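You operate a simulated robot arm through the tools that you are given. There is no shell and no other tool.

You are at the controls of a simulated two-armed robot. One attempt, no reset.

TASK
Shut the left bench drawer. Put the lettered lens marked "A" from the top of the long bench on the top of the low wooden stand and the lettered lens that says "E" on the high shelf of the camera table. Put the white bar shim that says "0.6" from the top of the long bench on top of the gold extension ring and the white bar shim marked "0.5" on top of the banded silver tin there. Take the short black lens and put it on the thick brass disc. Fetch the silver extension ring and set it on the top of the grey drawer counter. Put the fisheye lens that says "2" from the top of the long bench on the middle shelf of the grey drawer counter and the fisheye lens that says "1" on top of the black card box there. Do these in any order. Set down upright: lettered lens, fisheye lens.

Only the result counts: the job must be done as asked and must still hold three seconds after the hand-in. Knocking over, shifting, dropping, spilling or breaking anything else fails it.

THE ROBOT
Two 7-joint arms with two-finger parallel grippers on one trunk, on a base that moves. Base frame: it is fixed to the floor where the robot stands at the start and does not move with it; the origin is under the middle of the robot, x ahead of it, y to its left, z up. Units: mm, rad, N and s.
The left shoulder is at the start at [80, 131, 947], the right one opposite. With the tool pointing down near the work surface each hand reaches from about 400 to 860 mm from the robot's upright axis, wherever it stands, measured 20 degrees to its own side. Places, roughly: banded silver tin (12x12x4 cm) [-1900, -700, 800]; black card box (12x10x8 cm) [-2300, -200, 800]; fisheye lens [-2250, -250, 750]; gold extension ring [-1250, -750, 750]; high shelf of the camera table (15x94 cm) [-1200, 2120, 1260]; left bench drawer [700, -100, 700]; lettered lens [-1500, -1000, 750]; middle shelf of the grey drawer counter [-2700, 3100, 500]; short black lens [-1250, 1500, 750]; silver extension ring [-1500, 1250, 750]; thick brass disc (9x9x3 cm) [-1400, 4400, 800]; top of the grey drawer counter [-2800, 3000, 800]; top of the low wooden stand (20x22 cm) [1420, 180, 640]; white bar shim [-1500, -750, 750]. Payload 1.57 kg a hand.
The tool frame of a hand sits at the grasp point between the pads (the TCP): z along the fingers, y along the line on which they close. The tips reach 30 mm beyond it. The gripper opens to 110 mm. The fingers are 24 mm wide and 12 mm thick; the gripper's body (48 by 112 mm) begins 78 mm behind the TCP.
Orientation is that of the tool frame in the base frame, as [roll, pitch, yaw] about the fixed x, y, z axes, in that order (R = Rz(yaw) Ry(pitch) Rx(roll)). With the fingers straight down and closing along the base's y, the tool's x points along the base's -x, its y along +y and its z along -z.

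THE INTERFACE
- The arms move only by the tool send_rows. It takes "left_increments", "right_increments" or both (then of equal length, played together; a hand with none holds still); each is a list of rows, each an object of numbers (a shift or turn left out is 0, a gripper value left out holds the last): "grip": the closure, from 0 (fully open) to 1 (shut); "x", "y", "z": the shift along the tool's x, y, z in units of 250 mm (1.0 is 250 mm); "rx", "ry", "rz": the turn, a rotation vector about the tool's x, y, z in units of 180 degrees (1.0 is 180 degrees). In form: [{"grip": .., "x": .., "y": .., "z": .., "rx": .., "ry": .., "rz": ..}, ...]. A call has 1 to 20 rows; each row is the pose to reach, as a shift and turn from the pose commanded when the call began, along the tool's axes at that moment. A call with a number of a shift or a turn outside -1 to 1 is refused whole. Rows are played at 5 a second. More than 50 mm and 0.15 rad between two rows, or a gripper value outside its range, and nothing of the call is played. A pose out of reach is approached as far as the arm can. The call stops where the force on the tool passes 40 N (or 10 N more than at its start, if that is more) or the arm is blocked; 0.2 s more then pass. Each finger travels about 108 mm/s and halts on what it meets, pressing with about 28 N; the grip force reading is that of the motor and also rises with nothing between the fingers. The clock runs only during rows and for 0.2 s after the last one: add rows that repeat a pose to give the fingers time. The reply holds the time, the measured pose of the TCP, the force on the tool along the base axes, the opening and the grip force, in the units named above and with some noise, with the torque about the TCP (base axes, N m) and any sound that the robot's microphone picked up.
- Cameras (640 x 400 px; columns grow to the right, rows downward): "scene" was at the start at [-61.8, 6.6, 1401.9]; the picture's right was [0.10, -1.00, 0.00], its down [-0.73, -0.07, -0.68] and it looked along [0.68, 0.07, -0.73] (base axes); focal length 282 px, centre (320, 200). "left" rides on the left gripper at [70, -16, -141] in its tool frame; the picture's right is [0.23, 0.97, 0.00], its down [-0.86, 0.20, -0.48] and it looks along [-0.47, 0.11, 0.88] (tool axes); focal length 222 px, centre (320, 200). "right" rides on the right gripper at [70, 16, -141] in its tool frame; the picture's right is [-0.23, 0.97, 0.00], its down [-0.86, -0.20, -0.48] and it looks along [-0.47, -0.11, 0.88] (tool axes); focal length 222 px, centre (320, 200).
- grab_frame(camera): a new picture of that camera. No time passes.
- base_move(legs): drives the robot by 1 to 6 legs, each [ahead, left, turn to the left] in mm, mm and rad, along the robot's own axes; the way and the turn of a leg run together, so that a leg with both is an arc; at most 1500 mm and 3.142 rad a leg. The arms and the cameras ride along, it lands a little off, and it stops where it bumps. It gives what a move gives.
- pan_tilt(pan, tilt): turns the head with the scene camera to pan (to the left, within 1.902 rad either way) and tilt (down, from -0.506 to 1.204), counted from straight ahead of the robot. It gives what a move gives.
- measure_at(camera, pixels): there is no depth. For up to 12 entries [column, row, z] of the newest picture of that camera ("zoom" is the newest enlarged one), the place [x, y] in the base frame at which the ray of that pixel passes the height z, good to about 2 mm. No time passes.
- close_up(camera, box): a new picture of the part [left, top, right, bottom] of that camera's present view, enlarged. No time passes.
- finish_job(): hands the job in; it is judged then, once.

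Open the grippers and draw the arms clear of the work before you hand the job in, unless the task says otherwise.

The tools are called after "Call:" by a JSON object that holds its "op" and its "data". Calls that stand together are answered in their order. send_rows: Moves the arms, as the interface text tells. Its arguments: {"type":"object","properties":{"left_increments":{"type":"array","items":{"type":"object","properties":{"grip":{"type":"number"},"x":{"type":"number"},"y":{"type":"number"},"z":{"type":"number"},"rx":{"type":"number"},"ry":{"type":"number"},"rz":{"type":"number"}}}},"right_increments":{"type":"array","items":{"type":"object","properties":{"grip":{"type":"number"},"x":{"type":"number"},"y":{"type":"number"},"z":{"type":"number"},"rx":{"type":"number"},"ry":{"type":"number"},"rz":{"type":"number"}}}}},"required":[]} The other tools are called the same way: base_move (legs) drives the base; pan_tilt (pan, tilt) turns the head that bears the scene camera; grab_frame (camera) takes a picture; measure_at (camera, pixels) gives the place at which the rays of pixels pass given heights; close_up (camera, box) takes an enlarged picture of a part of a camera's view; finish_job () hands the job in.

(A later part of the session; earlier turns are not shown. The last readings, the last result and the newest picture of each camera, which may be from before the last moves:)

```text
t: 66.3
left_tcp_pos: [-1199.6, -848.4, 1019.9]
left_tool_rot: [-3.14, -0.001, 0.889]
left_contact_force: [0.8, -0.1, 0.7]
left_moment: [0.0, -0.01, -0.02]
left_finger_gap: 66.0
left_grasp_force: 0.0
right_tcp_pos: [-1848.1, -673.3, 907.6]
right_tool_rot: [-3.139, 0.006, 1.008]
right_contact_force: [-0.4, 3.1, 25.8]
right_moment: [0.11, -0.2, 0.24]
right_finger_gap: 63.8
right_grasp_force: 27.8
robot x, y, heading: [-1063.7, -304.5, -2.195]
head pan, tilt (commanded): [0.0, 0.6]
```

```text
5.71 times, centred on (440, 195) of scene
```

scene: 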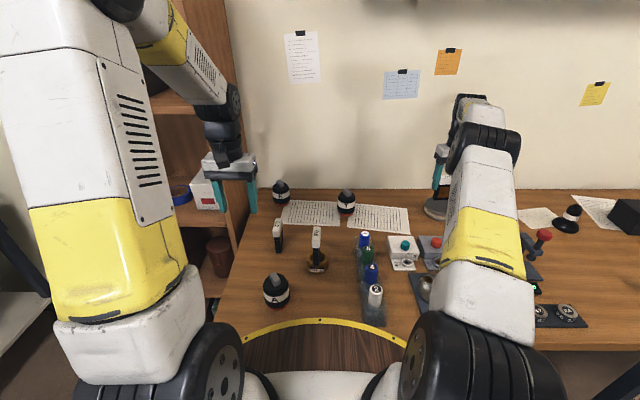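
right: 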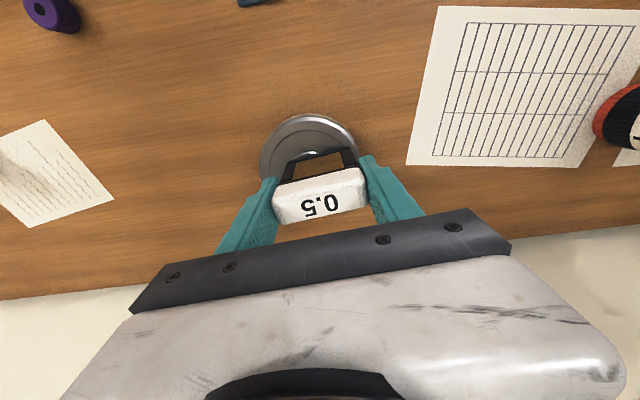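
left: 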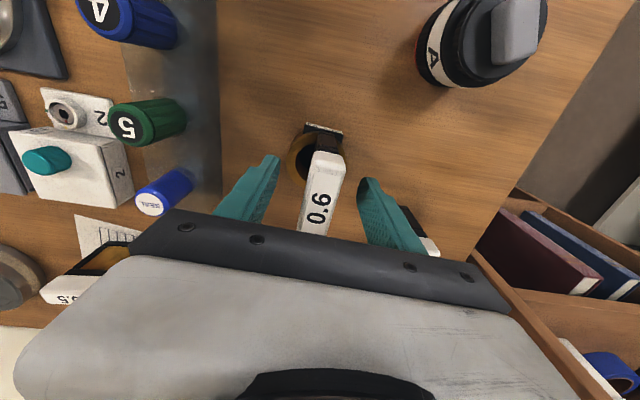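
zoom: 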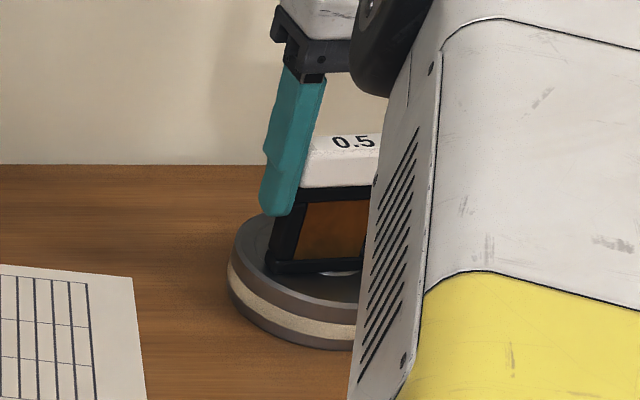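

Contact (25.8 N). I relieve 2 mm, open the fingers slowly, and then rise.

Call:
{"op": "send_rows", "data": {"right_increments": [{"z": -0.008, "grip": 1}, {"z": -0.008, "grip": 0.4}, {"z": -0.008, "grip": 0.36}, {"z": -0.008, "grip": 0.25}, {"z": -0.008, "grip": 0.1}, {"z": -0.008, "grip": 0}, {"z": -0.008, "grip": 0}]}}

Call:
{"op": "grab_frame", "data": {"camera": "right"}}

```text
t: 67.9
left_tcp_pos: [-1202.2, -848.3, 1020.1]
left_tool_rot: [-3.141, -0.002, 0.888]
left_contact_force: [-0.2, 0.4, -0.8]
left_moment: [-0.02, 0.02, 0.01]
left_finger_gap: 66.2
left_grasp_force: 0.0
right_tcp_pos: [-1849.6, -674.4, 906.3]
right_tool_rot: [-3.141, 0.0, 1.007]
right_contact_force: [0.3, -0.2, -0.1]
right_moment: [0.01, 0.0, -0.03]
right_finger_gap: 110.0
right_grasp_force: 0.0
robot x, y, heading: [-1060.9, -310.4, -2.2]
head pan, tilt (commanded): [0.0, 0.6]
```

```text
taken
```

right: 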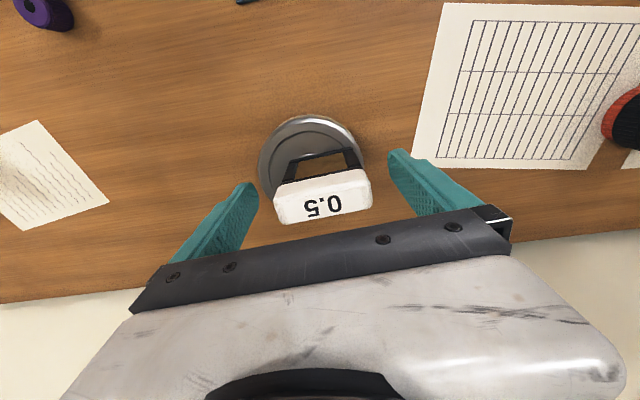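

The 0.5 shim stands on the tin, released. I raise the right hand and bring it back to the parked pose.

Call:
{"op": "send_rows", "data": {"right_increments": [{"z": -0.12}, {"z": -0.24}, {"z": -0.36}, {"z": -0.46}, {"z": -0.46, "x": 0.12, "y": 0.1, "rz": 0.003}, {"z": -0.46, "x": 0.24, "y": 0.2, "rz": 0.006}, {"z": -0.46, "x": 0.36, "y": 0.3, "rz": 0.009}, {"z": -0.46, "x": 0.48, "y": 0.4, "rz": 0.012}, {"z": -0.46, "x": 0.6, "y": 0.5, "rz": 0.015}, {"z": -0.46, "x": 0.72, "y": 0.6, "rz": 0.018}, {"z": -0.46, "x": 0.84, "y": 0.7, "rz": 0.0207}, {"z": -0.46, "x": 0.96, "y": 0.8, "rz": 0.0207}]}}

Call:
{"op": "pan_tilt", "data": {"pan": -0.4, "tilt": 0.6}}

Call:
{"op": "grab_frame", "data": {"camera": "scene"}}

```text
t: 70.5
left_tcp_pos: [-1201.3, -849.1, 1018.3]
left_tool_rot: [-3.14, -0.002, 0.889]
left_contact_force: [-0.7, -0.1, 0.2]
left_moment: [0.02, 0.0, 0.02]
left_finger_gap: 66.1
left_grasp_force: 0.0
right_tcp_pos: [-1551.4, -576.1, 1021.5]
right_tool_rot: [3.141, 0.0, 0.944]
right_contact_force: [0.1, -0.5, -0.2]
right_moment: [0.02, -0.03, -0.01]
right_finger_gap: 110.0
right_grasp_force: 0.0
right hand out of reach, approached as far as the arm can: row 4
robot x, y, heading: [-1062.7, -301.4, -2.198]
head pan, tilt (commanded): [0.0, 0.6]
```

```text
t: 71.4
left_tcp_pos: [-1200.7, -848.4, 1019.6]
left_tool_rot: [-3.139, -0.001, 0.887]
left_contact_force: [-0.5, 0.2, 0.1]
left_moment: [-0.01, -0.01, -0.01]
left_finger_gap: 65.9
left_grasp_force: 0.0
right_tcp_pos: [-1551.3, -576.4, 1021.3]
right_tool_rot: [3.141, 0.001, 0.945]
right_contact_force: [0.8, 0.1, 0.3]
right_moment: [0.06, 0.04, -0.01]
right_finger_gap: 110.0
right_grasp_force: 0.1
robot x, y, heading: [-1057.5, -305.8, -2.196]
head pan, tilt (commanded): [-0.4, 0.6]
```

```text
taken
```

scene: 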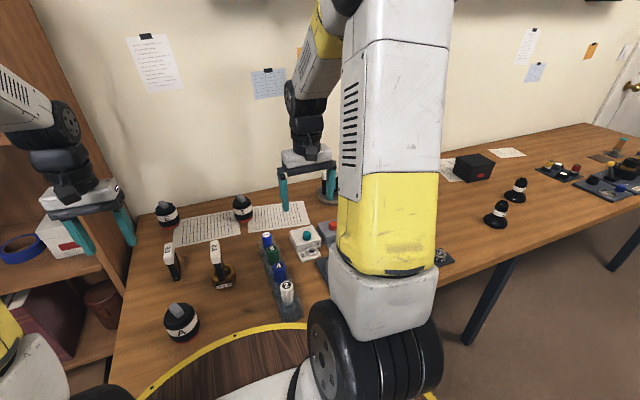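

I measure the fisheye lenses (497,222), (514,198) and the black box base (473,180) at z=802 before driving along the bench.

Call:
{"op": "measure_at", "data": {"camera": "scene", "pixels": [[497, 224, 802], [514, 200, 802], [473, 180, 802], [456, 178, 802], [492, 172, 802]]}}

Call:
{"op": "close_up", "data": {"camera": "scene", "box": [430, 130, 560, 240]}}

```text
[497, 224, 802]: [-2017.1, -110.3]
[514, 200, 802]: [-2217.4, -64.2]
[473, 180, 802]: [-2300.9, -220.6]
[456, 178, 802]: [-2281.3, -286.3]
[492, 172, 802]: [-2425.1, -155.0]
```

```text
3.64 times, centred on (495, 185) of scene
```

zoom: 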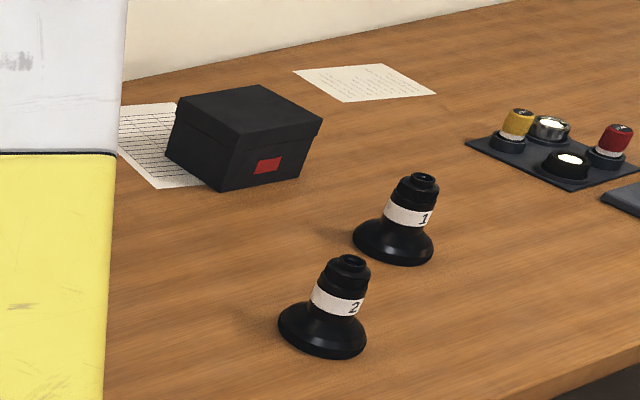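

Fisheye 2 stands at (−2017,−110), fisheye 1 at (−2217,−64), and the black box near (−2330,−235). I back off 40 mm and strafe 950 mm right along the bench with the hands high.

Call:
{"op": "base_move", "data": {"legs": [[-40, 0, 0], [0, -950, 0]]}}

Call:
{"op": "pan_tilt", "data": {"pan": 0.0, "tilt": 0.6}}

Call:
{"op": "grab_frame", "data": {"camera": "scene"}}

Call:
{"op": "grab_frame", "data": {"camera": "right"}}

Call:
{"op": "grab_frame", "data": {"camera": "left"}}

```text
t: 76.8
left_tcp_pos: [-1938.6, -265.1, 1019.3]
left_tool_rot: [-3.139, -0.001, 0.883]
left_contact_force: [0.5, 0.0, 0.3]
left_moment: [0.03, 0.0, 0.01]
left_finger_gap: 66.2
left_grasp_force: 0.1
right_tcp_pos: [-2287.5, 7.8, 1022.0]
right_tool_rot: [3.141, 0.001, 0.942]
right_contact_force: [-0.8, 0.1, 0.5]
right_moment: [-0.01, -0.01, 0.04]
right_finger_gap: 109.7
right_grasp_force: 0.1
robot x, y, heading: [-1795.5, 277.9, -2.197]
head pan, tilt (commanded): [-0.4, 0.6]
```

```text
t: 77.7
left_tcp_pos: [-1938.4, -263.6, 1018.4]
left_tool_rot: [-3.139, -0.003, 0.882]
left_contact_force: [-0.7, -0.7, 0.3]
left_moment: [-0.01, 0.02, -0.01]
left_finger_gap: 66.0
left_grasp_force: 0.1
right_tcp_pos: [-2288.7, 7.5, 1021.3]
right_tool_rot: [-3.141, 0.001, 0.942]
right_contact_force: [0.8, 0.1, 0.1]
right_moment: [0.03, 0.01, 0.0]
right_finger_gap: 110.1
right_grasp_force: 0.1
robot x, y, heading: [-1792.0, 278.3, -2.193]
head pan, tilt (commanded): [0.0, 0.6]
```

```text
taken
```

scene: 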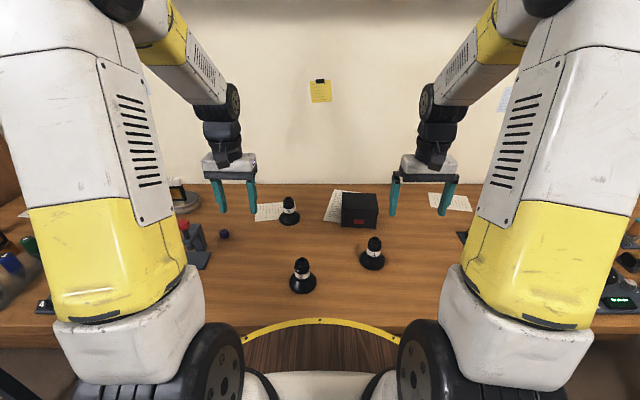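

```text
taken
```

right: 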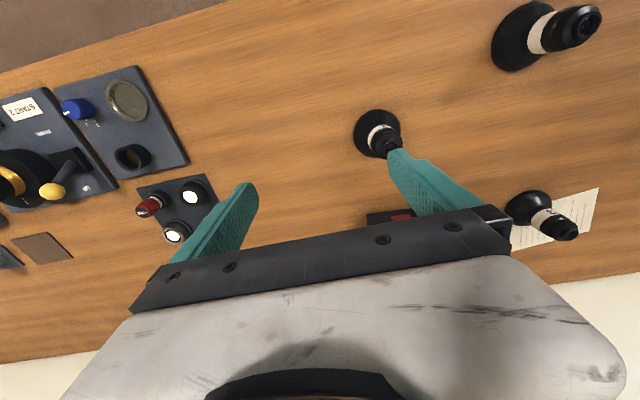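

```text
taken
```

left: 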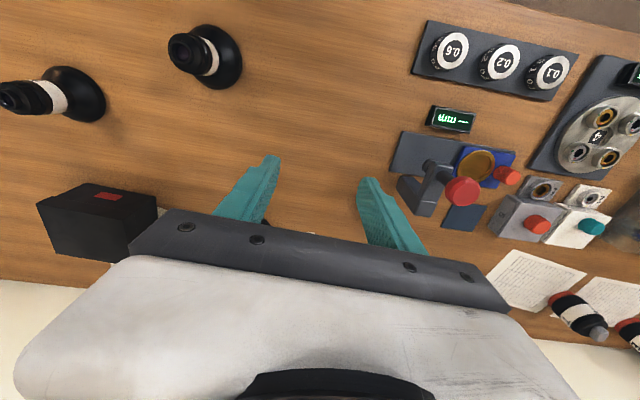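

I zoom the scene on the two fisheyes (303,275), (373,253) and box (360,210) to confirm labels and measure.

Call:
{"op": "close_up", "data": {"camera": "scene", "box": [270, 180, 400, 300]}}

Call:
{"op": "close_up", "data": {"camera": "left", "box": [0, 10, 260, 270]}}

Call:
{"op": "close_up", "data": {"camera": "right", "box": [330, 80, 430, 180]}}

```text
3.33 times, centred on (335, 240) of scene
```

zoom: 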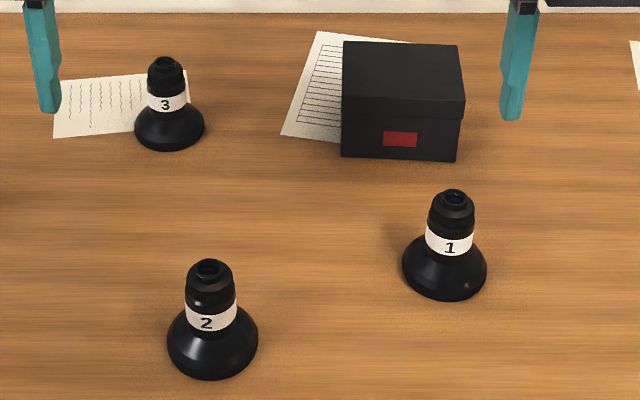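

```text
1.54 times, centred on (130, 140) of left
```

zoom: 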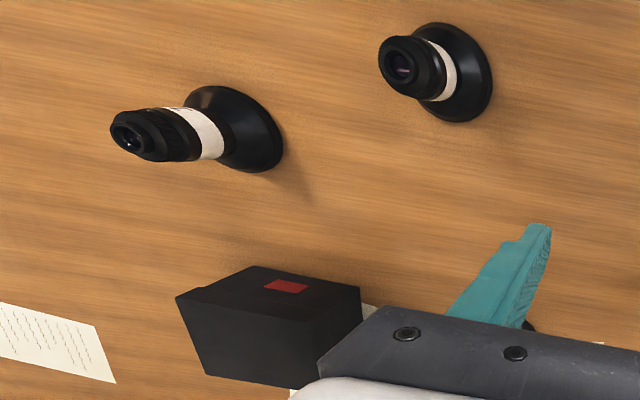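

```text
4.00 times, centred on (380, 130) of right
```

zoom: 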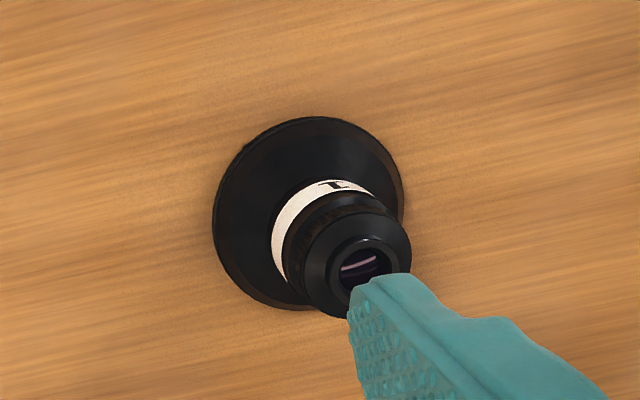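

I triangulate fisheye 1's base and top from right, scene and left views.

Call:
{"op": "measure_at", "data": {"camera": "right", "pixels": [[377, 133, 800], [391.2, 146.2, 880], [391.2, 146.2, 890], [391.2, 146.2, 900], [391.2, 146.2, 910]]}}

Call:
{"op": "measure_at", "data": {"camera": "scene", "pixels": [[372.5, 260.4, 800], [374.9, 238.5, 880], [374.9, 238.5, 890], [374.9, 238.5, 900], [374.9, 238.5, 910], [300, 285, 800], [304, 260.5, 890], [304, 260.5, 900]]}}

Call:
{"op": "measure_at", "data": {"camera": "left", "pixels": [[14.5, 95.5, 890], [14.5, 95.5, 900], [184, 51, 890], [184, 51, 900]]}}

```text
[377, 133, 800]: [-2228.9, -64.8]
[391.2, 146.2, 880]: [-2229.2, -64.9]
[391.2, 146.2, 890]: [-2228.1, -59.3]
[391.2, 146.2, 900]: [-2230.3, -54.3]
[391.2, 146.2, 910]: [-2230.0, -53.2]
```

```text
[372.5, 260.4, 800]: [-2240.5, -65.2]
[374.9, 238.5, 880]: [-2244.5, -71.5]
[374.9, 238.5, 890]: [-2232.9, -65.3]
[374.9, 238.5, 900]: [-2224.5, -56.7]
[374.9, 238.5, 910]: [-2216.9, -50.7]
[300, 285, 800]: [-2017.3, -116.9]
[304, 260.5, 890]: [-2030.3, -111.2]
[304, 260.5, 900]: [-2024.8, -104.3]
```

```text
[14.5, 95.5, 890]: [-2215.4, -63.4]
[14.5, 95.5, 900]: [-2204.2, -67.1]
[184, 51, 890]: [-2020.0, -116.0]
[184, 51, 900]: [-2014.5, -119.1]
```

Fisheye 1 is centred at (−2230,−64) with its top at ≈886. Now I measure the box's top corners to find its height and centre.

Call:
{"op": "measure_at", "data": {"camera": "scene", "pixels": [[378.2, 215.4, 870], [378.2, 215.4, 880], [378.2, 215.4, 890], [342, 213.3, 880], [376.4, 193.5, 880], [342, 192.5, 880], [359.6, 203.4, 880]]}}

Call:
{"op": "measure_at", "data": {"camera": "left", "pixels": [[37.1, 203, 870], [37.1, 203, 880], [37.1, 203, 890]]}}

```text
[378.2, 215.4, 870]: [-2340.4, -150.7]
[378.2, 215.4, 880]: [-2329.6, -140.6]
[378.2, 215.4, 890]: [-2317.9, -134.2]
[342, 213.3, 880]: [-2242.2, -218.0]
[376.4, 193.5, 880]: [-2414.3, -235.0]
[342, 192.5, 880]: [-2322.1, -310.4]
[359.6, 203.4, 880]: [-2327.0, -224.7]
```

```text
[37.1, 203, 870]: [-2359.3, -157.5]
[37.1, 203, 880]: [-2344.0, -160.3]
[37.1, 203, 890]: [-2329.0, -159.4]
```

The box top is ≈878 with centre (−2328,−227). I move the right hand above fisheye 1 and part-way down to check centring.

Call:
{"op": "send_rows", "data": {"right_increments": [{"grip": 0, "x": -0.048, "y": 0.178}, {"grip": 0, "x": -0.095, "y": 0.356}, {"grip": 0, "x": -0.095, "y": 0.356, "z": 0.12}, {"grip": 0, "x": -0.095, "y": 0.356, "z": 0.24}, {"grip": 0, "x": -0.095, "y": 0.356, "z": 0.32}, {"grip": 0, "x": -0.095, "y": 0.356, "z": 0.32}]}}

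Call:
{"op": "grab_frame", "data": {"camera": "right"}}

Call:
{"op": "close_up", "data": {"camera": "scene", "box": [310, 180, 440, 290]}}

```text
t: 79.1
left_tcp_pos: [-1938.9, -264.4, 1019.0]
left_tool_rot: [-3.14, -0.001, 0.884]
left_contact_force: [-0.3, 0.2, 1.2]
left_moment: [0.04, 0.01, 0.02]
left_finger_gap: 66.1
left_grasp_force: 0.0
right_tcp_pos: [-2229.3, -62.9, 941.1]
right_tool_rot: [-3.14, -0.001, 0.941]
right_contact_force: [0.0, 0.0, 0.5]
right_moment: [0.0, -0.01, -0.01]
right_finger_gap: 109.7
right_grasp_force: 0.1
robot x, y, heading: [-1798.4, 276.0, -2.204]
head pan, tilt (commanded): [0.0, 0.6]
```

```text
taken
```

right: 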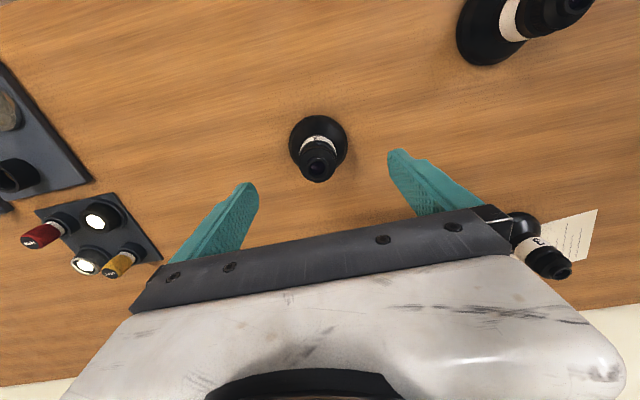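

```text
3.64 times, centred on (375, 235) of scene
```

zoom: 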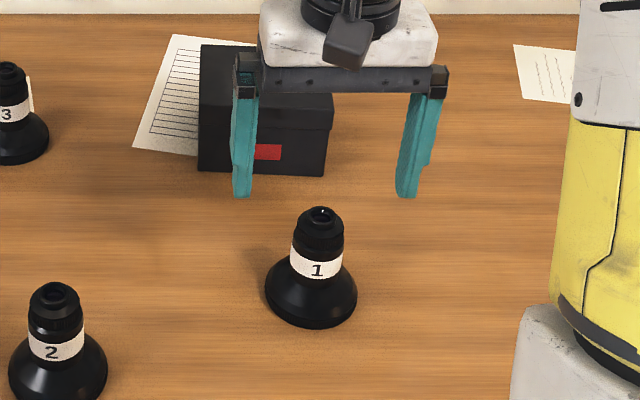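

Centring looks right (fisheye at right-cam (320,167)). I measure its top centre once more, then descend.

Call:
{"op": "measure_at", "data": {"camera": "right", "pixels": [[320, 167, 886], [319, 147, 802]]}}

```text
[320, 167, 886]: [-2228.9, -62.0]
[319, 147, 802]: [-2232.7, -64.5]
```

Centre confirmed at (−2230,−63). I descend to TCP z≈868 and close on the barrel.

Call:
{"op": "send_rows", "data": {"right_increments": [{"grip": 0, "z": 0.1}, {"grip": 0, "z": 0.2}, {"grip": 0, "z": 0.26}, {"grip": 0, "z": 0.292}, {"grip": 0.3, "z": 0.292}, {"grip": 0.5, "z": 0.292}, {"grip": 0.6, "z": 0.292}, {"grip": 0.7, "z": 0.292}, {"grip": 1, "z": 0.292}, {"grip": 1, "z": 0.292}]}}

Call:
{"op": "grab_frame", "data": {"camera": "right"}}

Call:
{"op": "close_up", "data": {"camera": "scene", "box": [310, 180, 440, 290]}}

```text
t: 81.3
left_tcp_pos: [-1938.0, -264.3, 1018.9]
left_tool_rot: [-3.14, -0.001, 0.884]
left_contact_force: [0.1, -0.1, 0.0]
left_moment: [0.0, -0.03, -0.02]
left_finger_gap: 66.4
left_grasp_force: 0.1
right_tcp_pos: [-2230.1, -62.5, 869.5]
right_tool_rot: [3.141, -0.001, 0.941]
right_contact_force: [-1.3, 0.6, 0.0]
right_moment: [0.02, -0.01, -0.01]
right_finger_gap: 37.6
right_grasp_force: 28.0
robot x, y, heading: [-1796.1, 278.8, -2.203]
head pan, tilt (commanded): [0.0, 0.6]
```

```text
taken
```

right: 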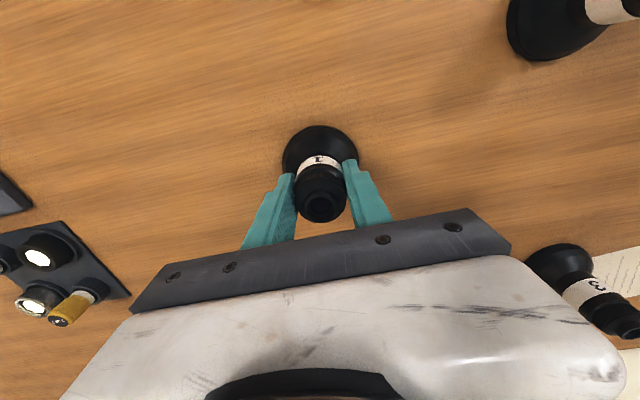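

```text
3.64 times, centred on (375, 235) of scene
```

zoom: 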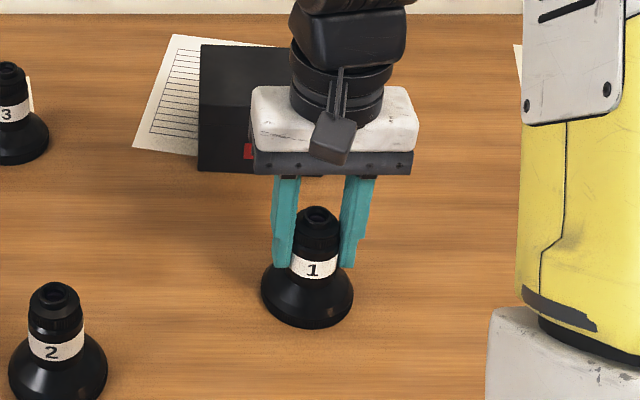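

Gripped at 37.6 mm. I lift 120 mm and carry it over the black box.

Call:
{"op": "send_rows", "data": {"right_increments": [{"z": -0.12}, {"z": -0.24}, {"z": -0.36}, {"z": -0.48}, {"z": -0.48, "x": -0.152, "y": 0.014}, {"z": -0.48, "x": -0.304, "y": 0.028}, {"z": -0.48, "x": -0.456, "y": 0.042}, {"z": -0.48, "x": -0.608, "y": 0.056}, {"z": -0.48, "x": -0.762, "y": 0.071}, {"z": -0.48, "x": -0.762, "y": 0.071}]}}

Call:
{"op": "grab_frame", "data": {"camera": "right"}}

Call:
{"op": "close_up", "data": {"camera": "scene", "box": [310, 150, 440, 260]}}

Call:
{"op": "grab_frame", "data": {"camera": "left"}}

```text
t: 83.5
left_tcp_pos: [-1937.4, -263.4, 1018.6]
left_tool_rot: [-3.14, -0.003, 0.884]
left_contact_force: [-0.4, 0.1, 0.2]
left_moment: [-0.02, 0.0, 0.0]
left_finger_gap: 66.0
left_grasp_force: 0.0
right_tcp_pos: [-2328.3, -227.7, 991.2]
right_tool_rot: [-3.141, -0.001, 0.944]
right_contact_force: [0.1, -0.3, -2.4]
right_moment: [-0.01, 0.01, 0.0]
right_finger_gap: 37.4
right_grasp_force: 28.2
robot x, y, heading: [-1795.8, 280.0, -2.199]
head pan, tilt (commanded): [0.0, 0.6]
```

```text
taken
```

right: 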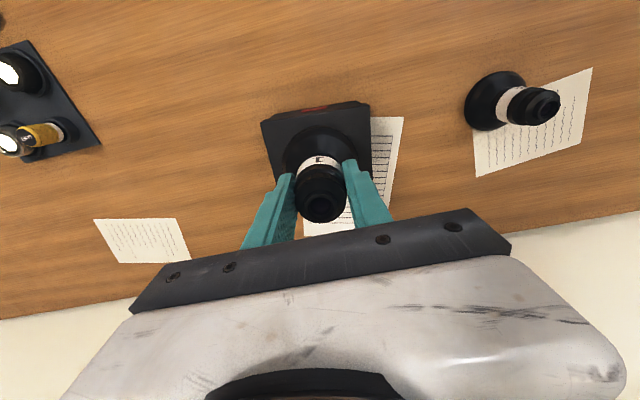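

```text
3.64 times, centred on (375, 205) of scene
```

zoom: 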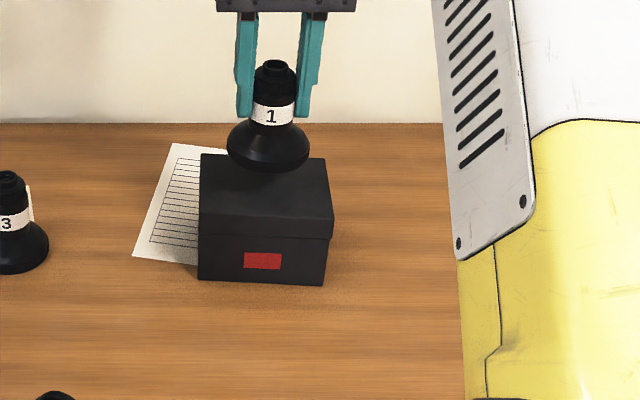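

```text
taken
```

left: 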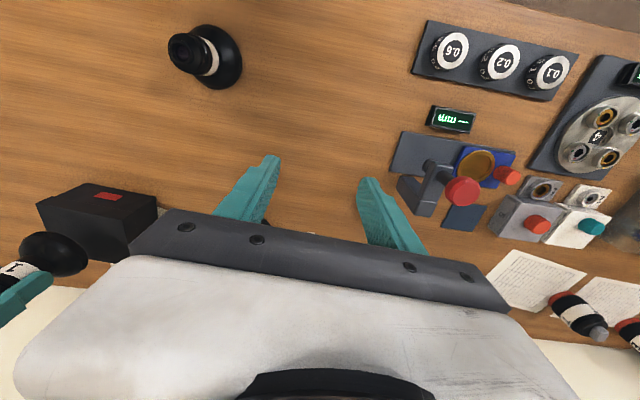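

The lens hangs over the box. I check the box's front top corners in the wrist view against the hand position.

Call:
{"op": "close_up", "data": {"camera": "right", "box": [240, 80, 400, 220]}}

```text
2.86 times, centred on (320, 150) of right
```

zoom: 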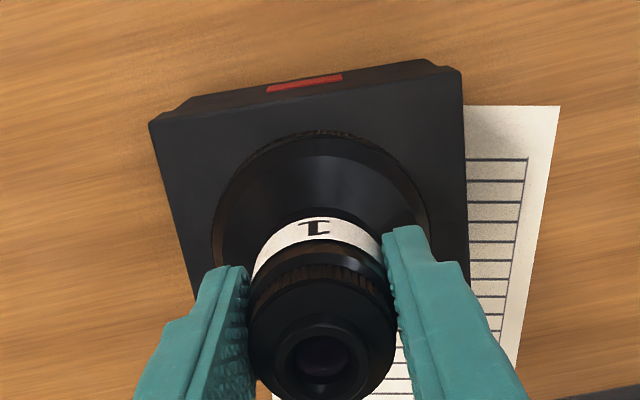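

Call:
{"op": "measure_at", "data": {"camera": "zoom", "pixels": [[150, 123, 878], [460, 72, 878], [195, 298, 878], [469, 280, 878], [150, 123, 870], [460, 72, 870]]}}

```text
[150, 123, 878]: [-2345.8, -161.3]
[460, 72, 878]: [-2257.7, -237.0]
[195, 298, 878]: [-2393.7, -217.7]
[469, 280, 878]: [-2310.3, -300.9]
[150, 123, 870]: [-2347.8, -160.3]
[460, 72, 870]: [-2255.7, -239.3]
```

Two wrist views put the box top at z≈879 and its centre at (−2334,−237), so I shift 10 mm farther ahead and lower in fine steps.

Call:
{"op": "send_rows", "data": {"right_increments": [{"x": -0.039, "y": 0.003, "z": 0.0}, {"x": -0.039, "y": 0.003, "z": 0.08}, {"x": -0.039, "y": 0.003, "z": 0.14}, {"x": -0.039, "y": 0.003, "z": 0.148}, {"x": -0.039, "y": 0.003, "z": 0.152}, {"x": -0.039, "y": 0.003, "z": 0.156}, {"x": -0.039, "y": 0.003, "z": 0.16}, {"x": -0.039, "y": 0.003, "z": 0.164}, {"x": -0.039, "y": 0.003, "z": 0.168}]}}

Call:
{"op": "close_up", "data": {"camera": "scene", "box": [310, 150, 440, 260]}}

Call:
{"op": "close_up", "data": {"camera": "right", "box": [240, 80, 400, 220]}}

```text
t: 85.5
left_tcp_pos: [-1937.6, -264.4, 1019.3]
left_tool_rot: [-3.14, 0.0, 0.883]
left_contact_force: [-0.4, 0.3, -0.2]
left_moment: [-0.01, -0.02, -0.04]
left_finger_gap: 66.3
left_grasp_force: 0.0
right_tcp_pos: [-2334.4, -237.1, 948.6]
right_tool_rot: [-3.141, 0.005, 0.943]
right_contact_force: [1.3, -1.0, 24.1]
right_moment: [0.23, -0.02, 0.11]
right_finger_gap: 37.8
right_grasp_force: 27.8
robot x, y, heading: [-1796.1, 277.1, -2.199]
head pan, tilt (commanded): [0.0, 0.6]
```

```text
3.64 times, centred on (375, 205) of scene
```

zoom: 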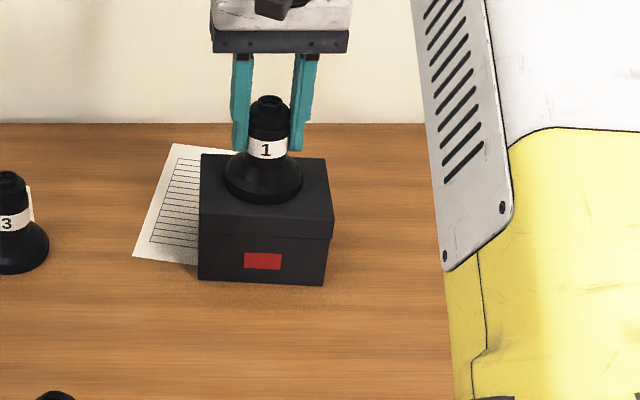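

```text
2.86 times, centred on (320, 150) of right
```

zoom: 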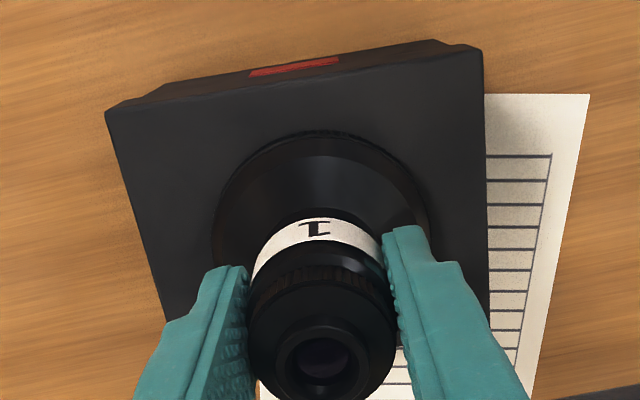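

Contact (24 N). I check the margin between the box's front edge and the lens base before releasing.

Call:
{"op": "measure_at", "data": {"camera": "zoom", "pixels": [[105, 115, 879], [481, 48, 879], [300, 80, 879], [318, 133, 884], [212, 235, 884], [428, 215, 884], [163, 318, 879], [488, 310, 879]]}}

```text
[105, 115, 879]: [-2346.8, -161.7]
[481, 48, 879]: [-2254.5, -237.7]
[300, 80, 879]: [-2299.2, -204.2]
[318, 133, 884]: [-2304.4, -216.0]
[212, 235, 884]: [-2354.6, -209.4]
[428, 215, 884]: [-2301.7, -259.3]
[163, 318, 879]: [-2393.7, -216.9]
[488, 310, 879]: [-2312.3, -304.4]
```

The lens base sits ~13 mm inside the front edge, well centred. I relieve, open and rise.

Call:
{"op": "send_rows", "data": {"right_increments": [{"z": -0.006, "grip": 1}, {"z": -0.006, "grip": 0.64}, {"z": -0.006, "grip": 0.58}, {"z": -0.006, "grip": 0.45}, {"z": -0.006, "grip": 0.25}, {"z": -0.006, "grip": 0}, {"z": -0.05, "grip": 0}, {"z": -0.15, "grip": 0}, {"z": -0.28, "grip": 0}, {"z": -0.38, "grip": 0}]}}

Call:
{"op": "grab_frame", "data": {"camera": "right"}}

Call:
{"op": "grab_frame", "data": {"camera": "scene"}}

```text
t: 87.7
left_tcp_pos: [-1939.1, -264.8, 1018.7]
left_tool_rot: [-3.14, 0.0, 0.882]
left_contact_force: [0.4, -0.9, -0.3]
left_moment: [0.03, 0.04, 0.02]
left_finger_gap: 66.1
left_grasp_force: 0.0
right_tcp_pos: [-2331.3, -233.6, 1042.1]
right_tool_rot: [3.141, -0.001, 0.943]
right_contact_force: [-0.2, 0.4, -0.4]
right_moment: [0.03, -0.05, -0.04]
right_finger_gap: 110.1
right_grasp_force: 0.1
robot x, y, heading: [-1795.0, 279.9, -2.197]
head pan, tilt (commanded): [0.0, 0.6]
```

```text
taken
```

right: 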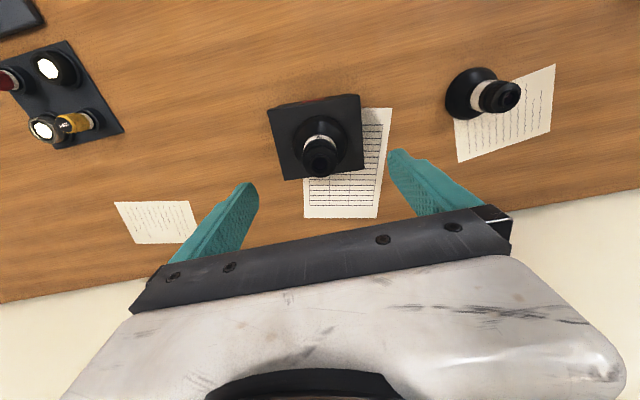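

```text
taken
```

scene: 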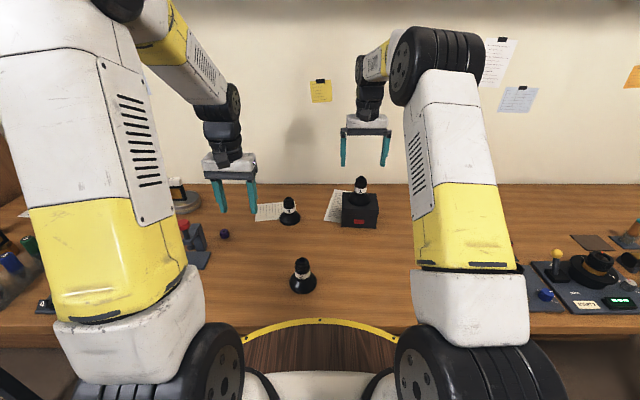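

Fisheye 1 stands on the box. I park the right hand and then strafe left along the bench to reach lens A with the right hand.

Call:
{"op": "send_rows", "data": {"right_increments": [{"x": 0.157, "y": -0.063}, {"x": 0.314, "y": -0.126}, {"x": 0.471, "y": -0.189}, {"x": 0.628, "y": -0.252}, {"x": 0.785, "y": -0.315}, {"x": 0.944, "y": -0.38}]}}

Call:
{"op": "base_move", "data": {"legs": [[0, 1180, 0]]}}

Call:
{"op": "grab_frame", "data": {"camera": "scene"}}

Call:
{"op": "grab_frame", "data": {"camera": "right"}}

```text
t: 89.1
left_tcp_pos: [-1938.0, -265.3, 1018.9]
left_tool_rot: [-3.139, 0.0, 0.885]
left_contact_force: [-0.8, 0.5, -1.1]
left_moment: [0.02, -0.04, 0.01]
left_finger_gap: 65.9
left_grasp_force: 0.1
right_tcp_pos: [-2271.0, 8.8, 1042.1]
right_tool_rot: [3.141, 0.0, 0.942]
right_contact_force: [0.3, -0.8, 0.0]
right_moment: [0.04, -0.04, 0.0]
right_finger_gap: 110.0
right_grasp_force: 0.1
robot x, y, heading: [-1794.5, 281.3, -2.197]
head pan, tilt (commanded): [0.0, 0.6]
```

```text
t: 95.1
left_tcp_pos: [-982.8, -966.7, 1019.3]
left_tool_rot: [-3.139, -0.001, 0.877]
left_contact_force: [0.3, 0.8, 0.7]
left_moment: [0.01, 0.0, -0.01]
left_finger_gap: 66.1
left_grasp_force: 0.0
right_tcp_pos: [-1312.6, -689.7, 1042.3]
right_tool_rot: [3.14, -0.001, 0.935]
right_contact_force: [0.2, 0.3, 0.7]
right_moment: [-0.01, -0.03, -0.02]
right_finger_gap: 110.1
right_grasp_force: 0.1
robot x, y, heading: [-836.6, -422.8, -2.205]
head pan, tilt (commanded): [0.0, 0.6]
```

```text
taken
```

scene: 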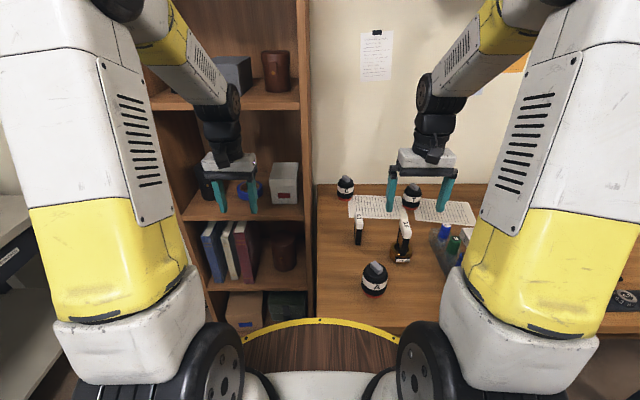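

```text
taken
```

right: 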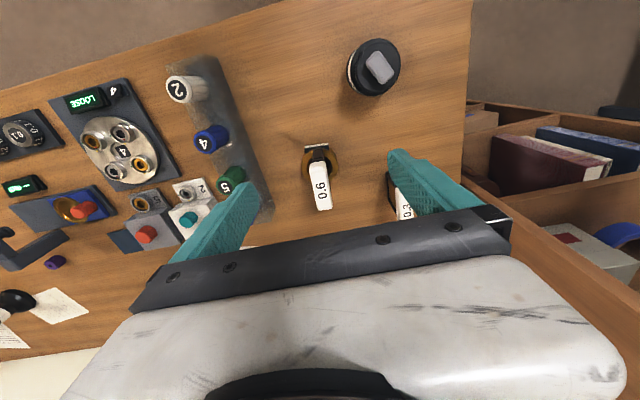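

Lens A is at scene (375,280) and right-cam (375,65). I zoom in both to triangulate it.

Call:
{"op": "close_up", "data": {"camera": "scene", "box": [330, 170, 430, 310]}}

Call:
{"op": "close_up", "data": {"camera": "right", "box": [310, 20, 440, 110]}}

```text
2.86 times, centred on (380, 240) of scene
```

zoom: 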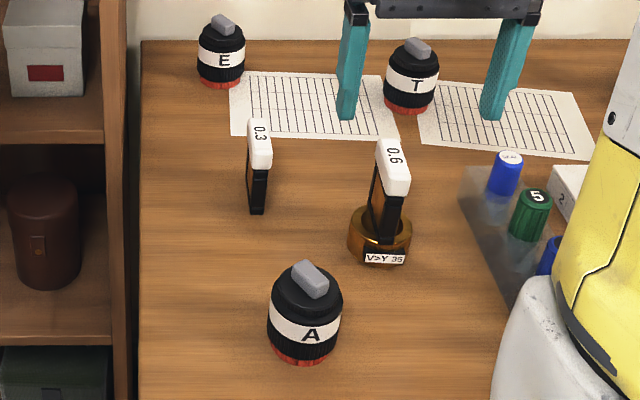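

```text
4.44 times, centred on (375, 65) of right
```

zoom: 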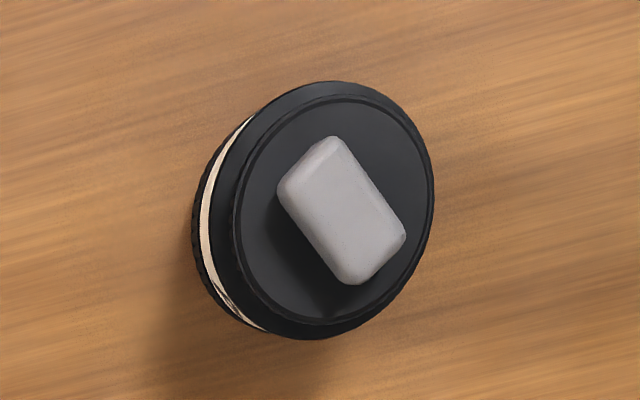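

I triangulate A's cap centre (right-cam (378.4,66.6), scene (375.4,271.5)) and tab.

Call:
{"op": "measure_at", "data": {"camera": "right", "pixels": [[378.4, 66.6, 860], [378.4, 66.6, 870], [378.4, 66.6, 880], [378.4, 66.6, 890]]}}

Call:
{"op": "measure_at", "data": {"camera": "scene", "pixels": [[375.4, 271.5, 860], [375.4, 271.5, 870], [375.4, 271.5, 880], [375.4, 271.5, 890], [349.8, 281, 830], [400.2, 280, 830], [374.8, 297.8, 800]]}}

```text
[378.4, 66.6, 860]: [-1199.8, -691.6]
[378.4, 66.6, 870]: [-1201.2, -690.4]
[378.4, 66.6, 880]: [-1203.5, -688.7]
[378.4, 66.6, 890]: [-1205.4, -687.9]
```

```text
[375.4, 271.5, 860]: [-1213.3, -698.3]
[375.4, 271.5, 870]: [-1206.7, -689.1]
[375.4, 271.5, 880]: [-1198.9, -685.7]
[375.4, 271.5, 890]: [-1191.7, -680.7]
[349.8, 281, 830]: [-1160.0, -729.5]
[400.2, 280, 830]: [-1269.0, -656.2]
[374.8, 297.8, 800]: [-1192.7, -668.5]
```

A's centre is (−1202,−690) with cap top ≈872 and diameter ≈67 mm. I bring the open right hand above it at z≈960 for a check.

Call:
{"op": "send_rows", "data": {"right_increments": [{"x": 0.087, "y": 0.119, "grip": 0}, {"x": 0.175, "y": 0.238}, {"x": 0.262, "y": 0.357}, {"x": 0.262, "y": 0.357, "z": 0.11}, {"x": 0.262, "y": 0.357, "z": 0.22}, {"x": 0.262, "y": 0.357, "z": 0.3}, {"x": 0.262, "y": 0.357, "z": 0.3}]}}

Call:
{"op": "grab_frame", "data": {"camera": "right"}}

Call:
{"op": "close_up", "data": {"camera": "scene", "box": [310, 190, 450, 320]}}

```text
t: 96.7
left_tcp_pos: [-981.2, -964.8, 1018.5]
left_tool_rot: [-3.141, -0.003, 0.879]
left_contact_force: [-0.1, 0.0, -1.1]
left_moment: [-0.03, -0.03, 0.01]
left_finger_gap: 65.9
left_grasp_force: 0.0
right_tcp_pos: [-1204.1, -689.8, 965.6]
right_tool_rot: [3.141, 0.002, 0.937]
right_contact_force: [0.1, 0.7, 0.6]
right_moment: [-0.03, 0.0, 0.0]
right_finger_gap: 109.8
right_grasp_force: 0.0
robot x, y, heading: [-836.7, -425.6, -2.204]
head pan, tilt (commanded): [0.0, 0.6]
```

```text
taken
```

right: 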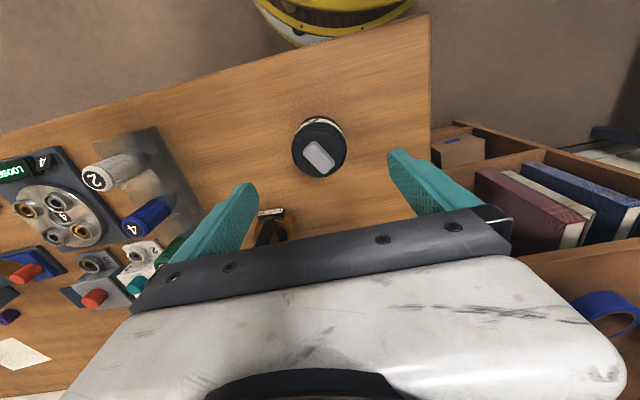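

```text
3.08 times, centred on (380, 255) of scene
```

zoom: 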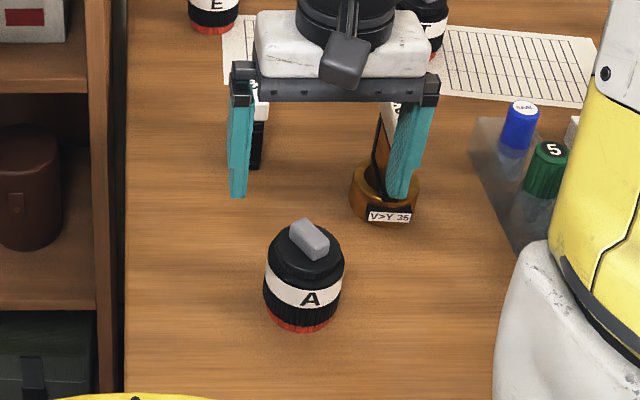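

A is centred near right-cam (319,149). I verify with a measurement.

Call:
{"op": "close_up", "data": {"camera": "right", "box": [270, 100, 370, 190]}}

Call:
{"op": "measure_at", "data": {"camera": "right", "pixels": [[319.5, 149, 872], [292, 150, 860], [347, 146, 860]]}}

```text
4.44 times, centred on (320, 145) of right
```

zoom: 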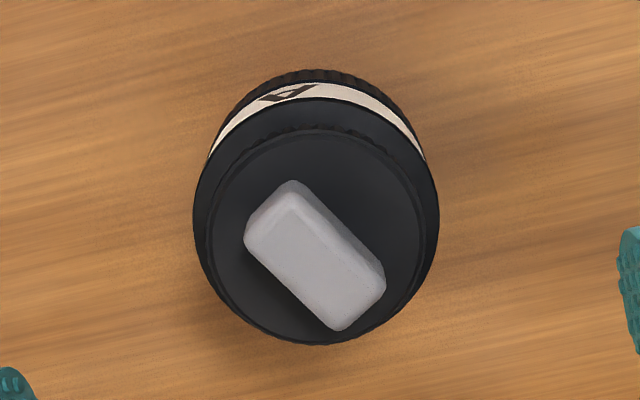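

```text
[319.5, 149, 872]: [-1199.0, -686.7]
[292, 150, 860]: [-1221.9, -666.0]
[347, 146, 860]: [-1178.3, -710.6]
```

Aligned within ~2 mm. I descend to TCP z≈845 and close on the body.

Call:
{"op": "send_rows", "data": {"right_increments": [{"grip": 0, "z": 0.12}, {"grip": 0, "z": 0.24}, {"grip": 0, "z": 0.36}, {"grip": 0, "z": 0.44}, {"grip": 0, "z": 0.482}, {"grip": 0.2, "z": 0.482}, {"grip": 0.32, "z": 0.482}, {"grip": 0.38, "z": 0.482}, {"grip": 0.44, "z": 0.482}, {"grip": 1, "z": 0.482}, {"grip": 1, "z": 0.482}]}}

Call:
{"op": "grab_frame", "data": {"camera": "right"}}

Call:
{"op": "close_up", "data": {"camera": "scene", "box": [310, 190, 450, 320]}}

```text
t: 99.1
left_tcp_pos: [-981.7, -967.0, 1020.2]
left_tool_rot: [-3.14, -0.001, 0.878]
left_contact_force: [-0.9, 0.2, 0.3]
left_moment: [0.01, -0.01, 0.0]
left_finger_gap: 66.3
left_grasp_force: 0.0
right_tcp_pos: [-1203.1, -690.4, 846.1]
right_tool_rot: [-3.141, 0.0, 0.937]
right_contact_force: [-1.7, 1.4, -0.4]
right_moment: [0.04, 0.03, 0.02]
right_finger_gap: 64.6
right_grasp_force: 28.1
robot x, y, heading: [-837.2, -424.0, -2.206]
head pan, tilt (commanded): [0.0, 0.6]
```

```text
taken
```

right: 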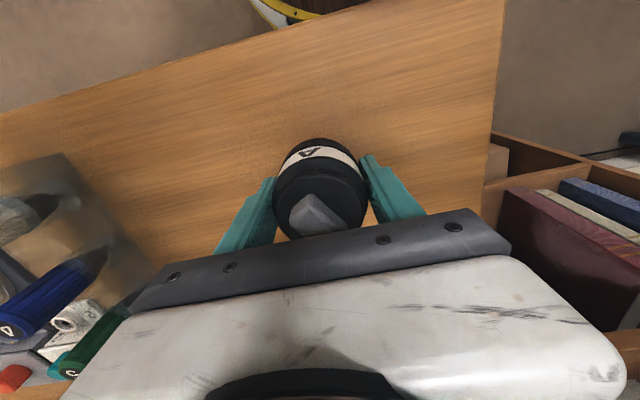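

```text
3.08 times, centred on (380, 255) of scene
```

zoom: 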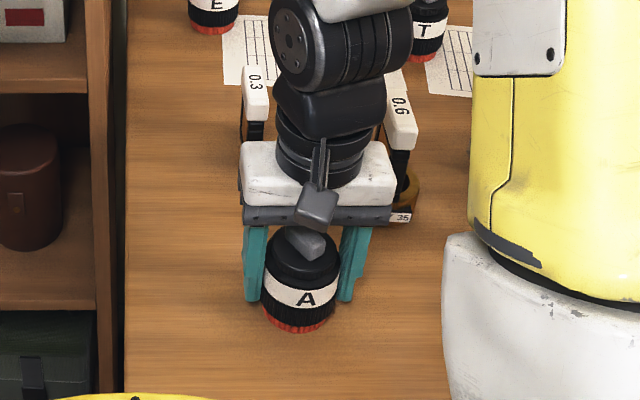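

A is gripped (64.6 mm). I lift it straight up 170 mm and park it to the right.

Call:
{"op": "send_rows", "data": {"right_increments": [{"z": -0.1}, {"z": -0.22}, {"z": -0.34}, {"z": -0.46}, {"z": -0.58}, {"z": -0.7}, {"z": -0.7, "x": -0.07, "y": -0.09}, {"z": -0.7, "x": -0.14, "y": -0.18}, {"z": -0.7, "x": -0.21, "y": -0.27}, {"z": -0.7, "x": -0.26, "y": -0.36}]}}

Call:
{"op": "grab_frame", "data": {"camera": "right"}}

Call:
{"op": "grab_frame", "data": {"camera": "scene"}}

```text
t: 101.3
left_tcp_pos: [-982.1, -965.6, 1018.1]
left_tool_rot: [-3.139, -0.001, 0.879]
left_contact_force: [0.6, 0.0, -0.5]
left_moment: [-0.01, -0.01, -0.03]
left_finger_gap: 66.0
left_grasp_force: 0.1
right_tcp_pos: [-1313.8, -689.9, 1021.6]
right_tool_rot: [3.141, -0.001, 0.936]
right_contact_force: [-0.5, 0.7, -5.4]
right_moment: [0.03, 0.03, 0.04]
right_finger_gap: 64.7
right_grasp_force: 27.8
robot x, y, heading: [-836.6, -425.4, -2.208]
head pan, tilt (commanded): [0.0, 0.6]
```

```text
taken
```

right: 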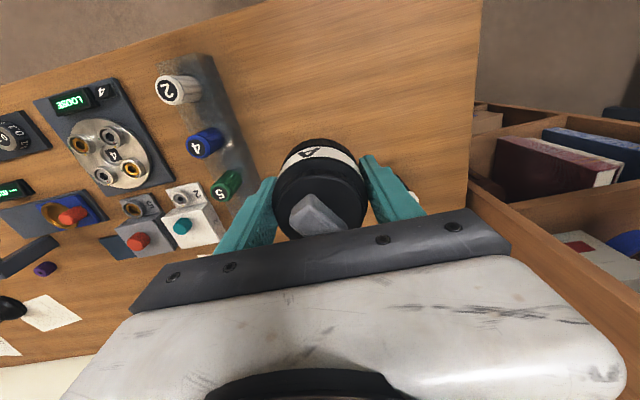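

```text
taken
```

scene: 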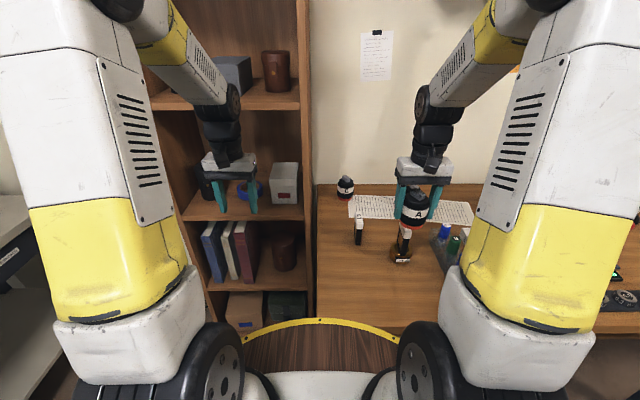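

Lens A is held (≈5 N load). Now lens E, at scene (345,187): I zoom to measure it from this viewpoint.

Call:
{"op": "close_up", "data": {"camera": "scene", "box": [310, 160, 390, 220]}}

```text
6.67 times, centred on (350, 190) of scene
```

zoom: 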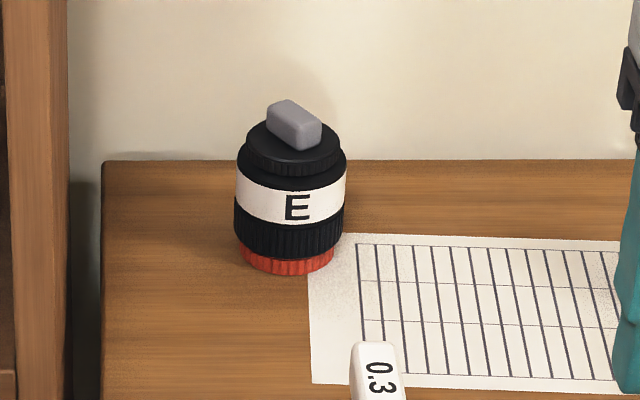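

Call:
{"op": "measure_at", "data": {"camera": "zoom", "pixels": [[293, 142, 872], [287, 251, 800], [287, 275, 800], [105, 162, 800], [105, 390, 800], [68, 250, 800], [240, 142, 872], [340, 142, 872]]}}

```text
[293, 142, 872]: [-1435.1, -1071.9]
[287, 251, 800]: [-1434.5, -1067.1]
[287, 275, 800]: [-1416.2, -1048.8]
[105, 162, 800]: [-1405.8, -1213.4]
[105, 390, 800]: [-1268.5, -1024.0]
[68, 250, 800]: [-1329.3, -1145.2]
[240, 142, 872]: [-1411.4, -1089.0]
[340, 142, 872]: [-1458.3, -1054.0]
```

E's centre is (−1435,−1069), near the reach limit, so the grasp tilt must suit the high shelf too. I back off and turn slightly to look at the camera table's shelf before choosing the tilt.

Call:
{"op": "base_move", "data": {"legs": [[-350, 0, 0], [0, 0, -0.9]]}}

Call:
{"op": "pan_tilt", "data": {"pan": -1.5, "tilt": 0.2}}

Call:
{"op": "grab_frame", "data": {"camera": "scene"}}

```text
t: 105.9
left_tcp_pos: [-1145.5, -364.7, 1018.5]
left_tool_rot: [-3.139, -0.002, -0.025]
left_contact_force: [-0.2, 0.5, 0.5]
left_moment: [-0.02, -0.01, 0.0]
left_finger_gap: 66.1
left_grasp_force: 0.0
right_tcp_pos: [-1131.8, 68.3, 1022.2]
right_tool_rot: [3.142, 0.001, 0.03]
right_contact_force: [-0.1, 0.4, -5.7]
right_moment: [0.03, 0.0, 0.02]
right_finger_gap: 64.8
right_grasp_force: 28.3
robot x, y, heading: [-630.1, -143.1, -3.11]
head pan, tilt (commanded): [0.0, 0.6]
```

```text
t: 107.5
left_tcp_pos: [-1145.8, -363.0, 1018.1]
left_tool_rot: [-3.141, -0.002, -0.027]
left_contact_force: [1.3, 1.1, 0.1]
left_moment: [0.02, -0.01, 0.04]
left_finger_gap: 66.0
left_grasp_force: 0.1
right_tcp_pos: [-1133.4, 68.0, 1021.1]
right_tool_rot: [3.141, 0.0, 0.031]
right_contact_force: [-0.1, 0.0, -5.9]
right_moment: [0.01, -0.02, -0.02]
right_finger_gap: 64.7
right_grasp_force: 28.1
robot x, y, heading: [-627.9, -143.1, -3.106]
head pan, tilt (commanded): [-1.499, 0.201]
```

```text
taken
```

scene: 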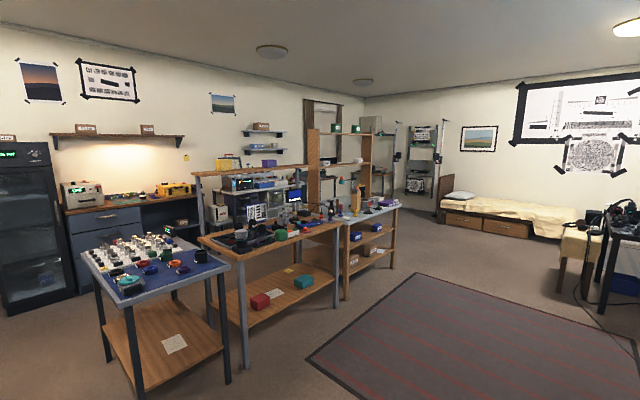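

Call:
{"op": "close_up", "data": {"camera": "scene", "box": [180, 140, 340, 260]}}

Call:
{"op": "close_up", "data": {"camera": "scene", "box": [50, 170, 240, 300]}}

```text
3.33 times, centred on (260, 200) of scene
```

zoom: 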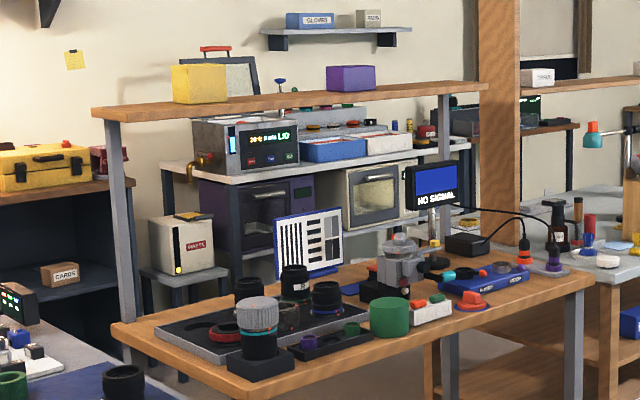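

```text
3.08 times, centred on (145, 235) of scene
```

zoom: 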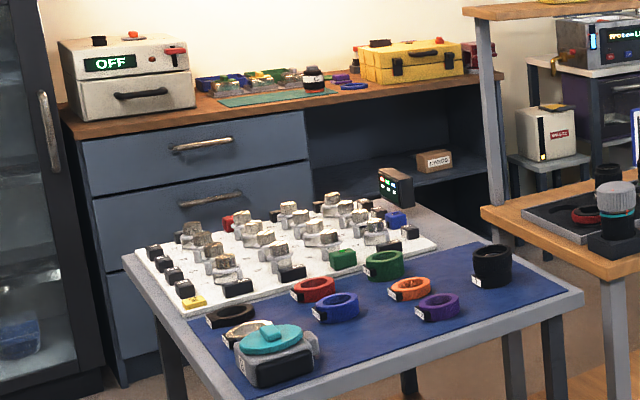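

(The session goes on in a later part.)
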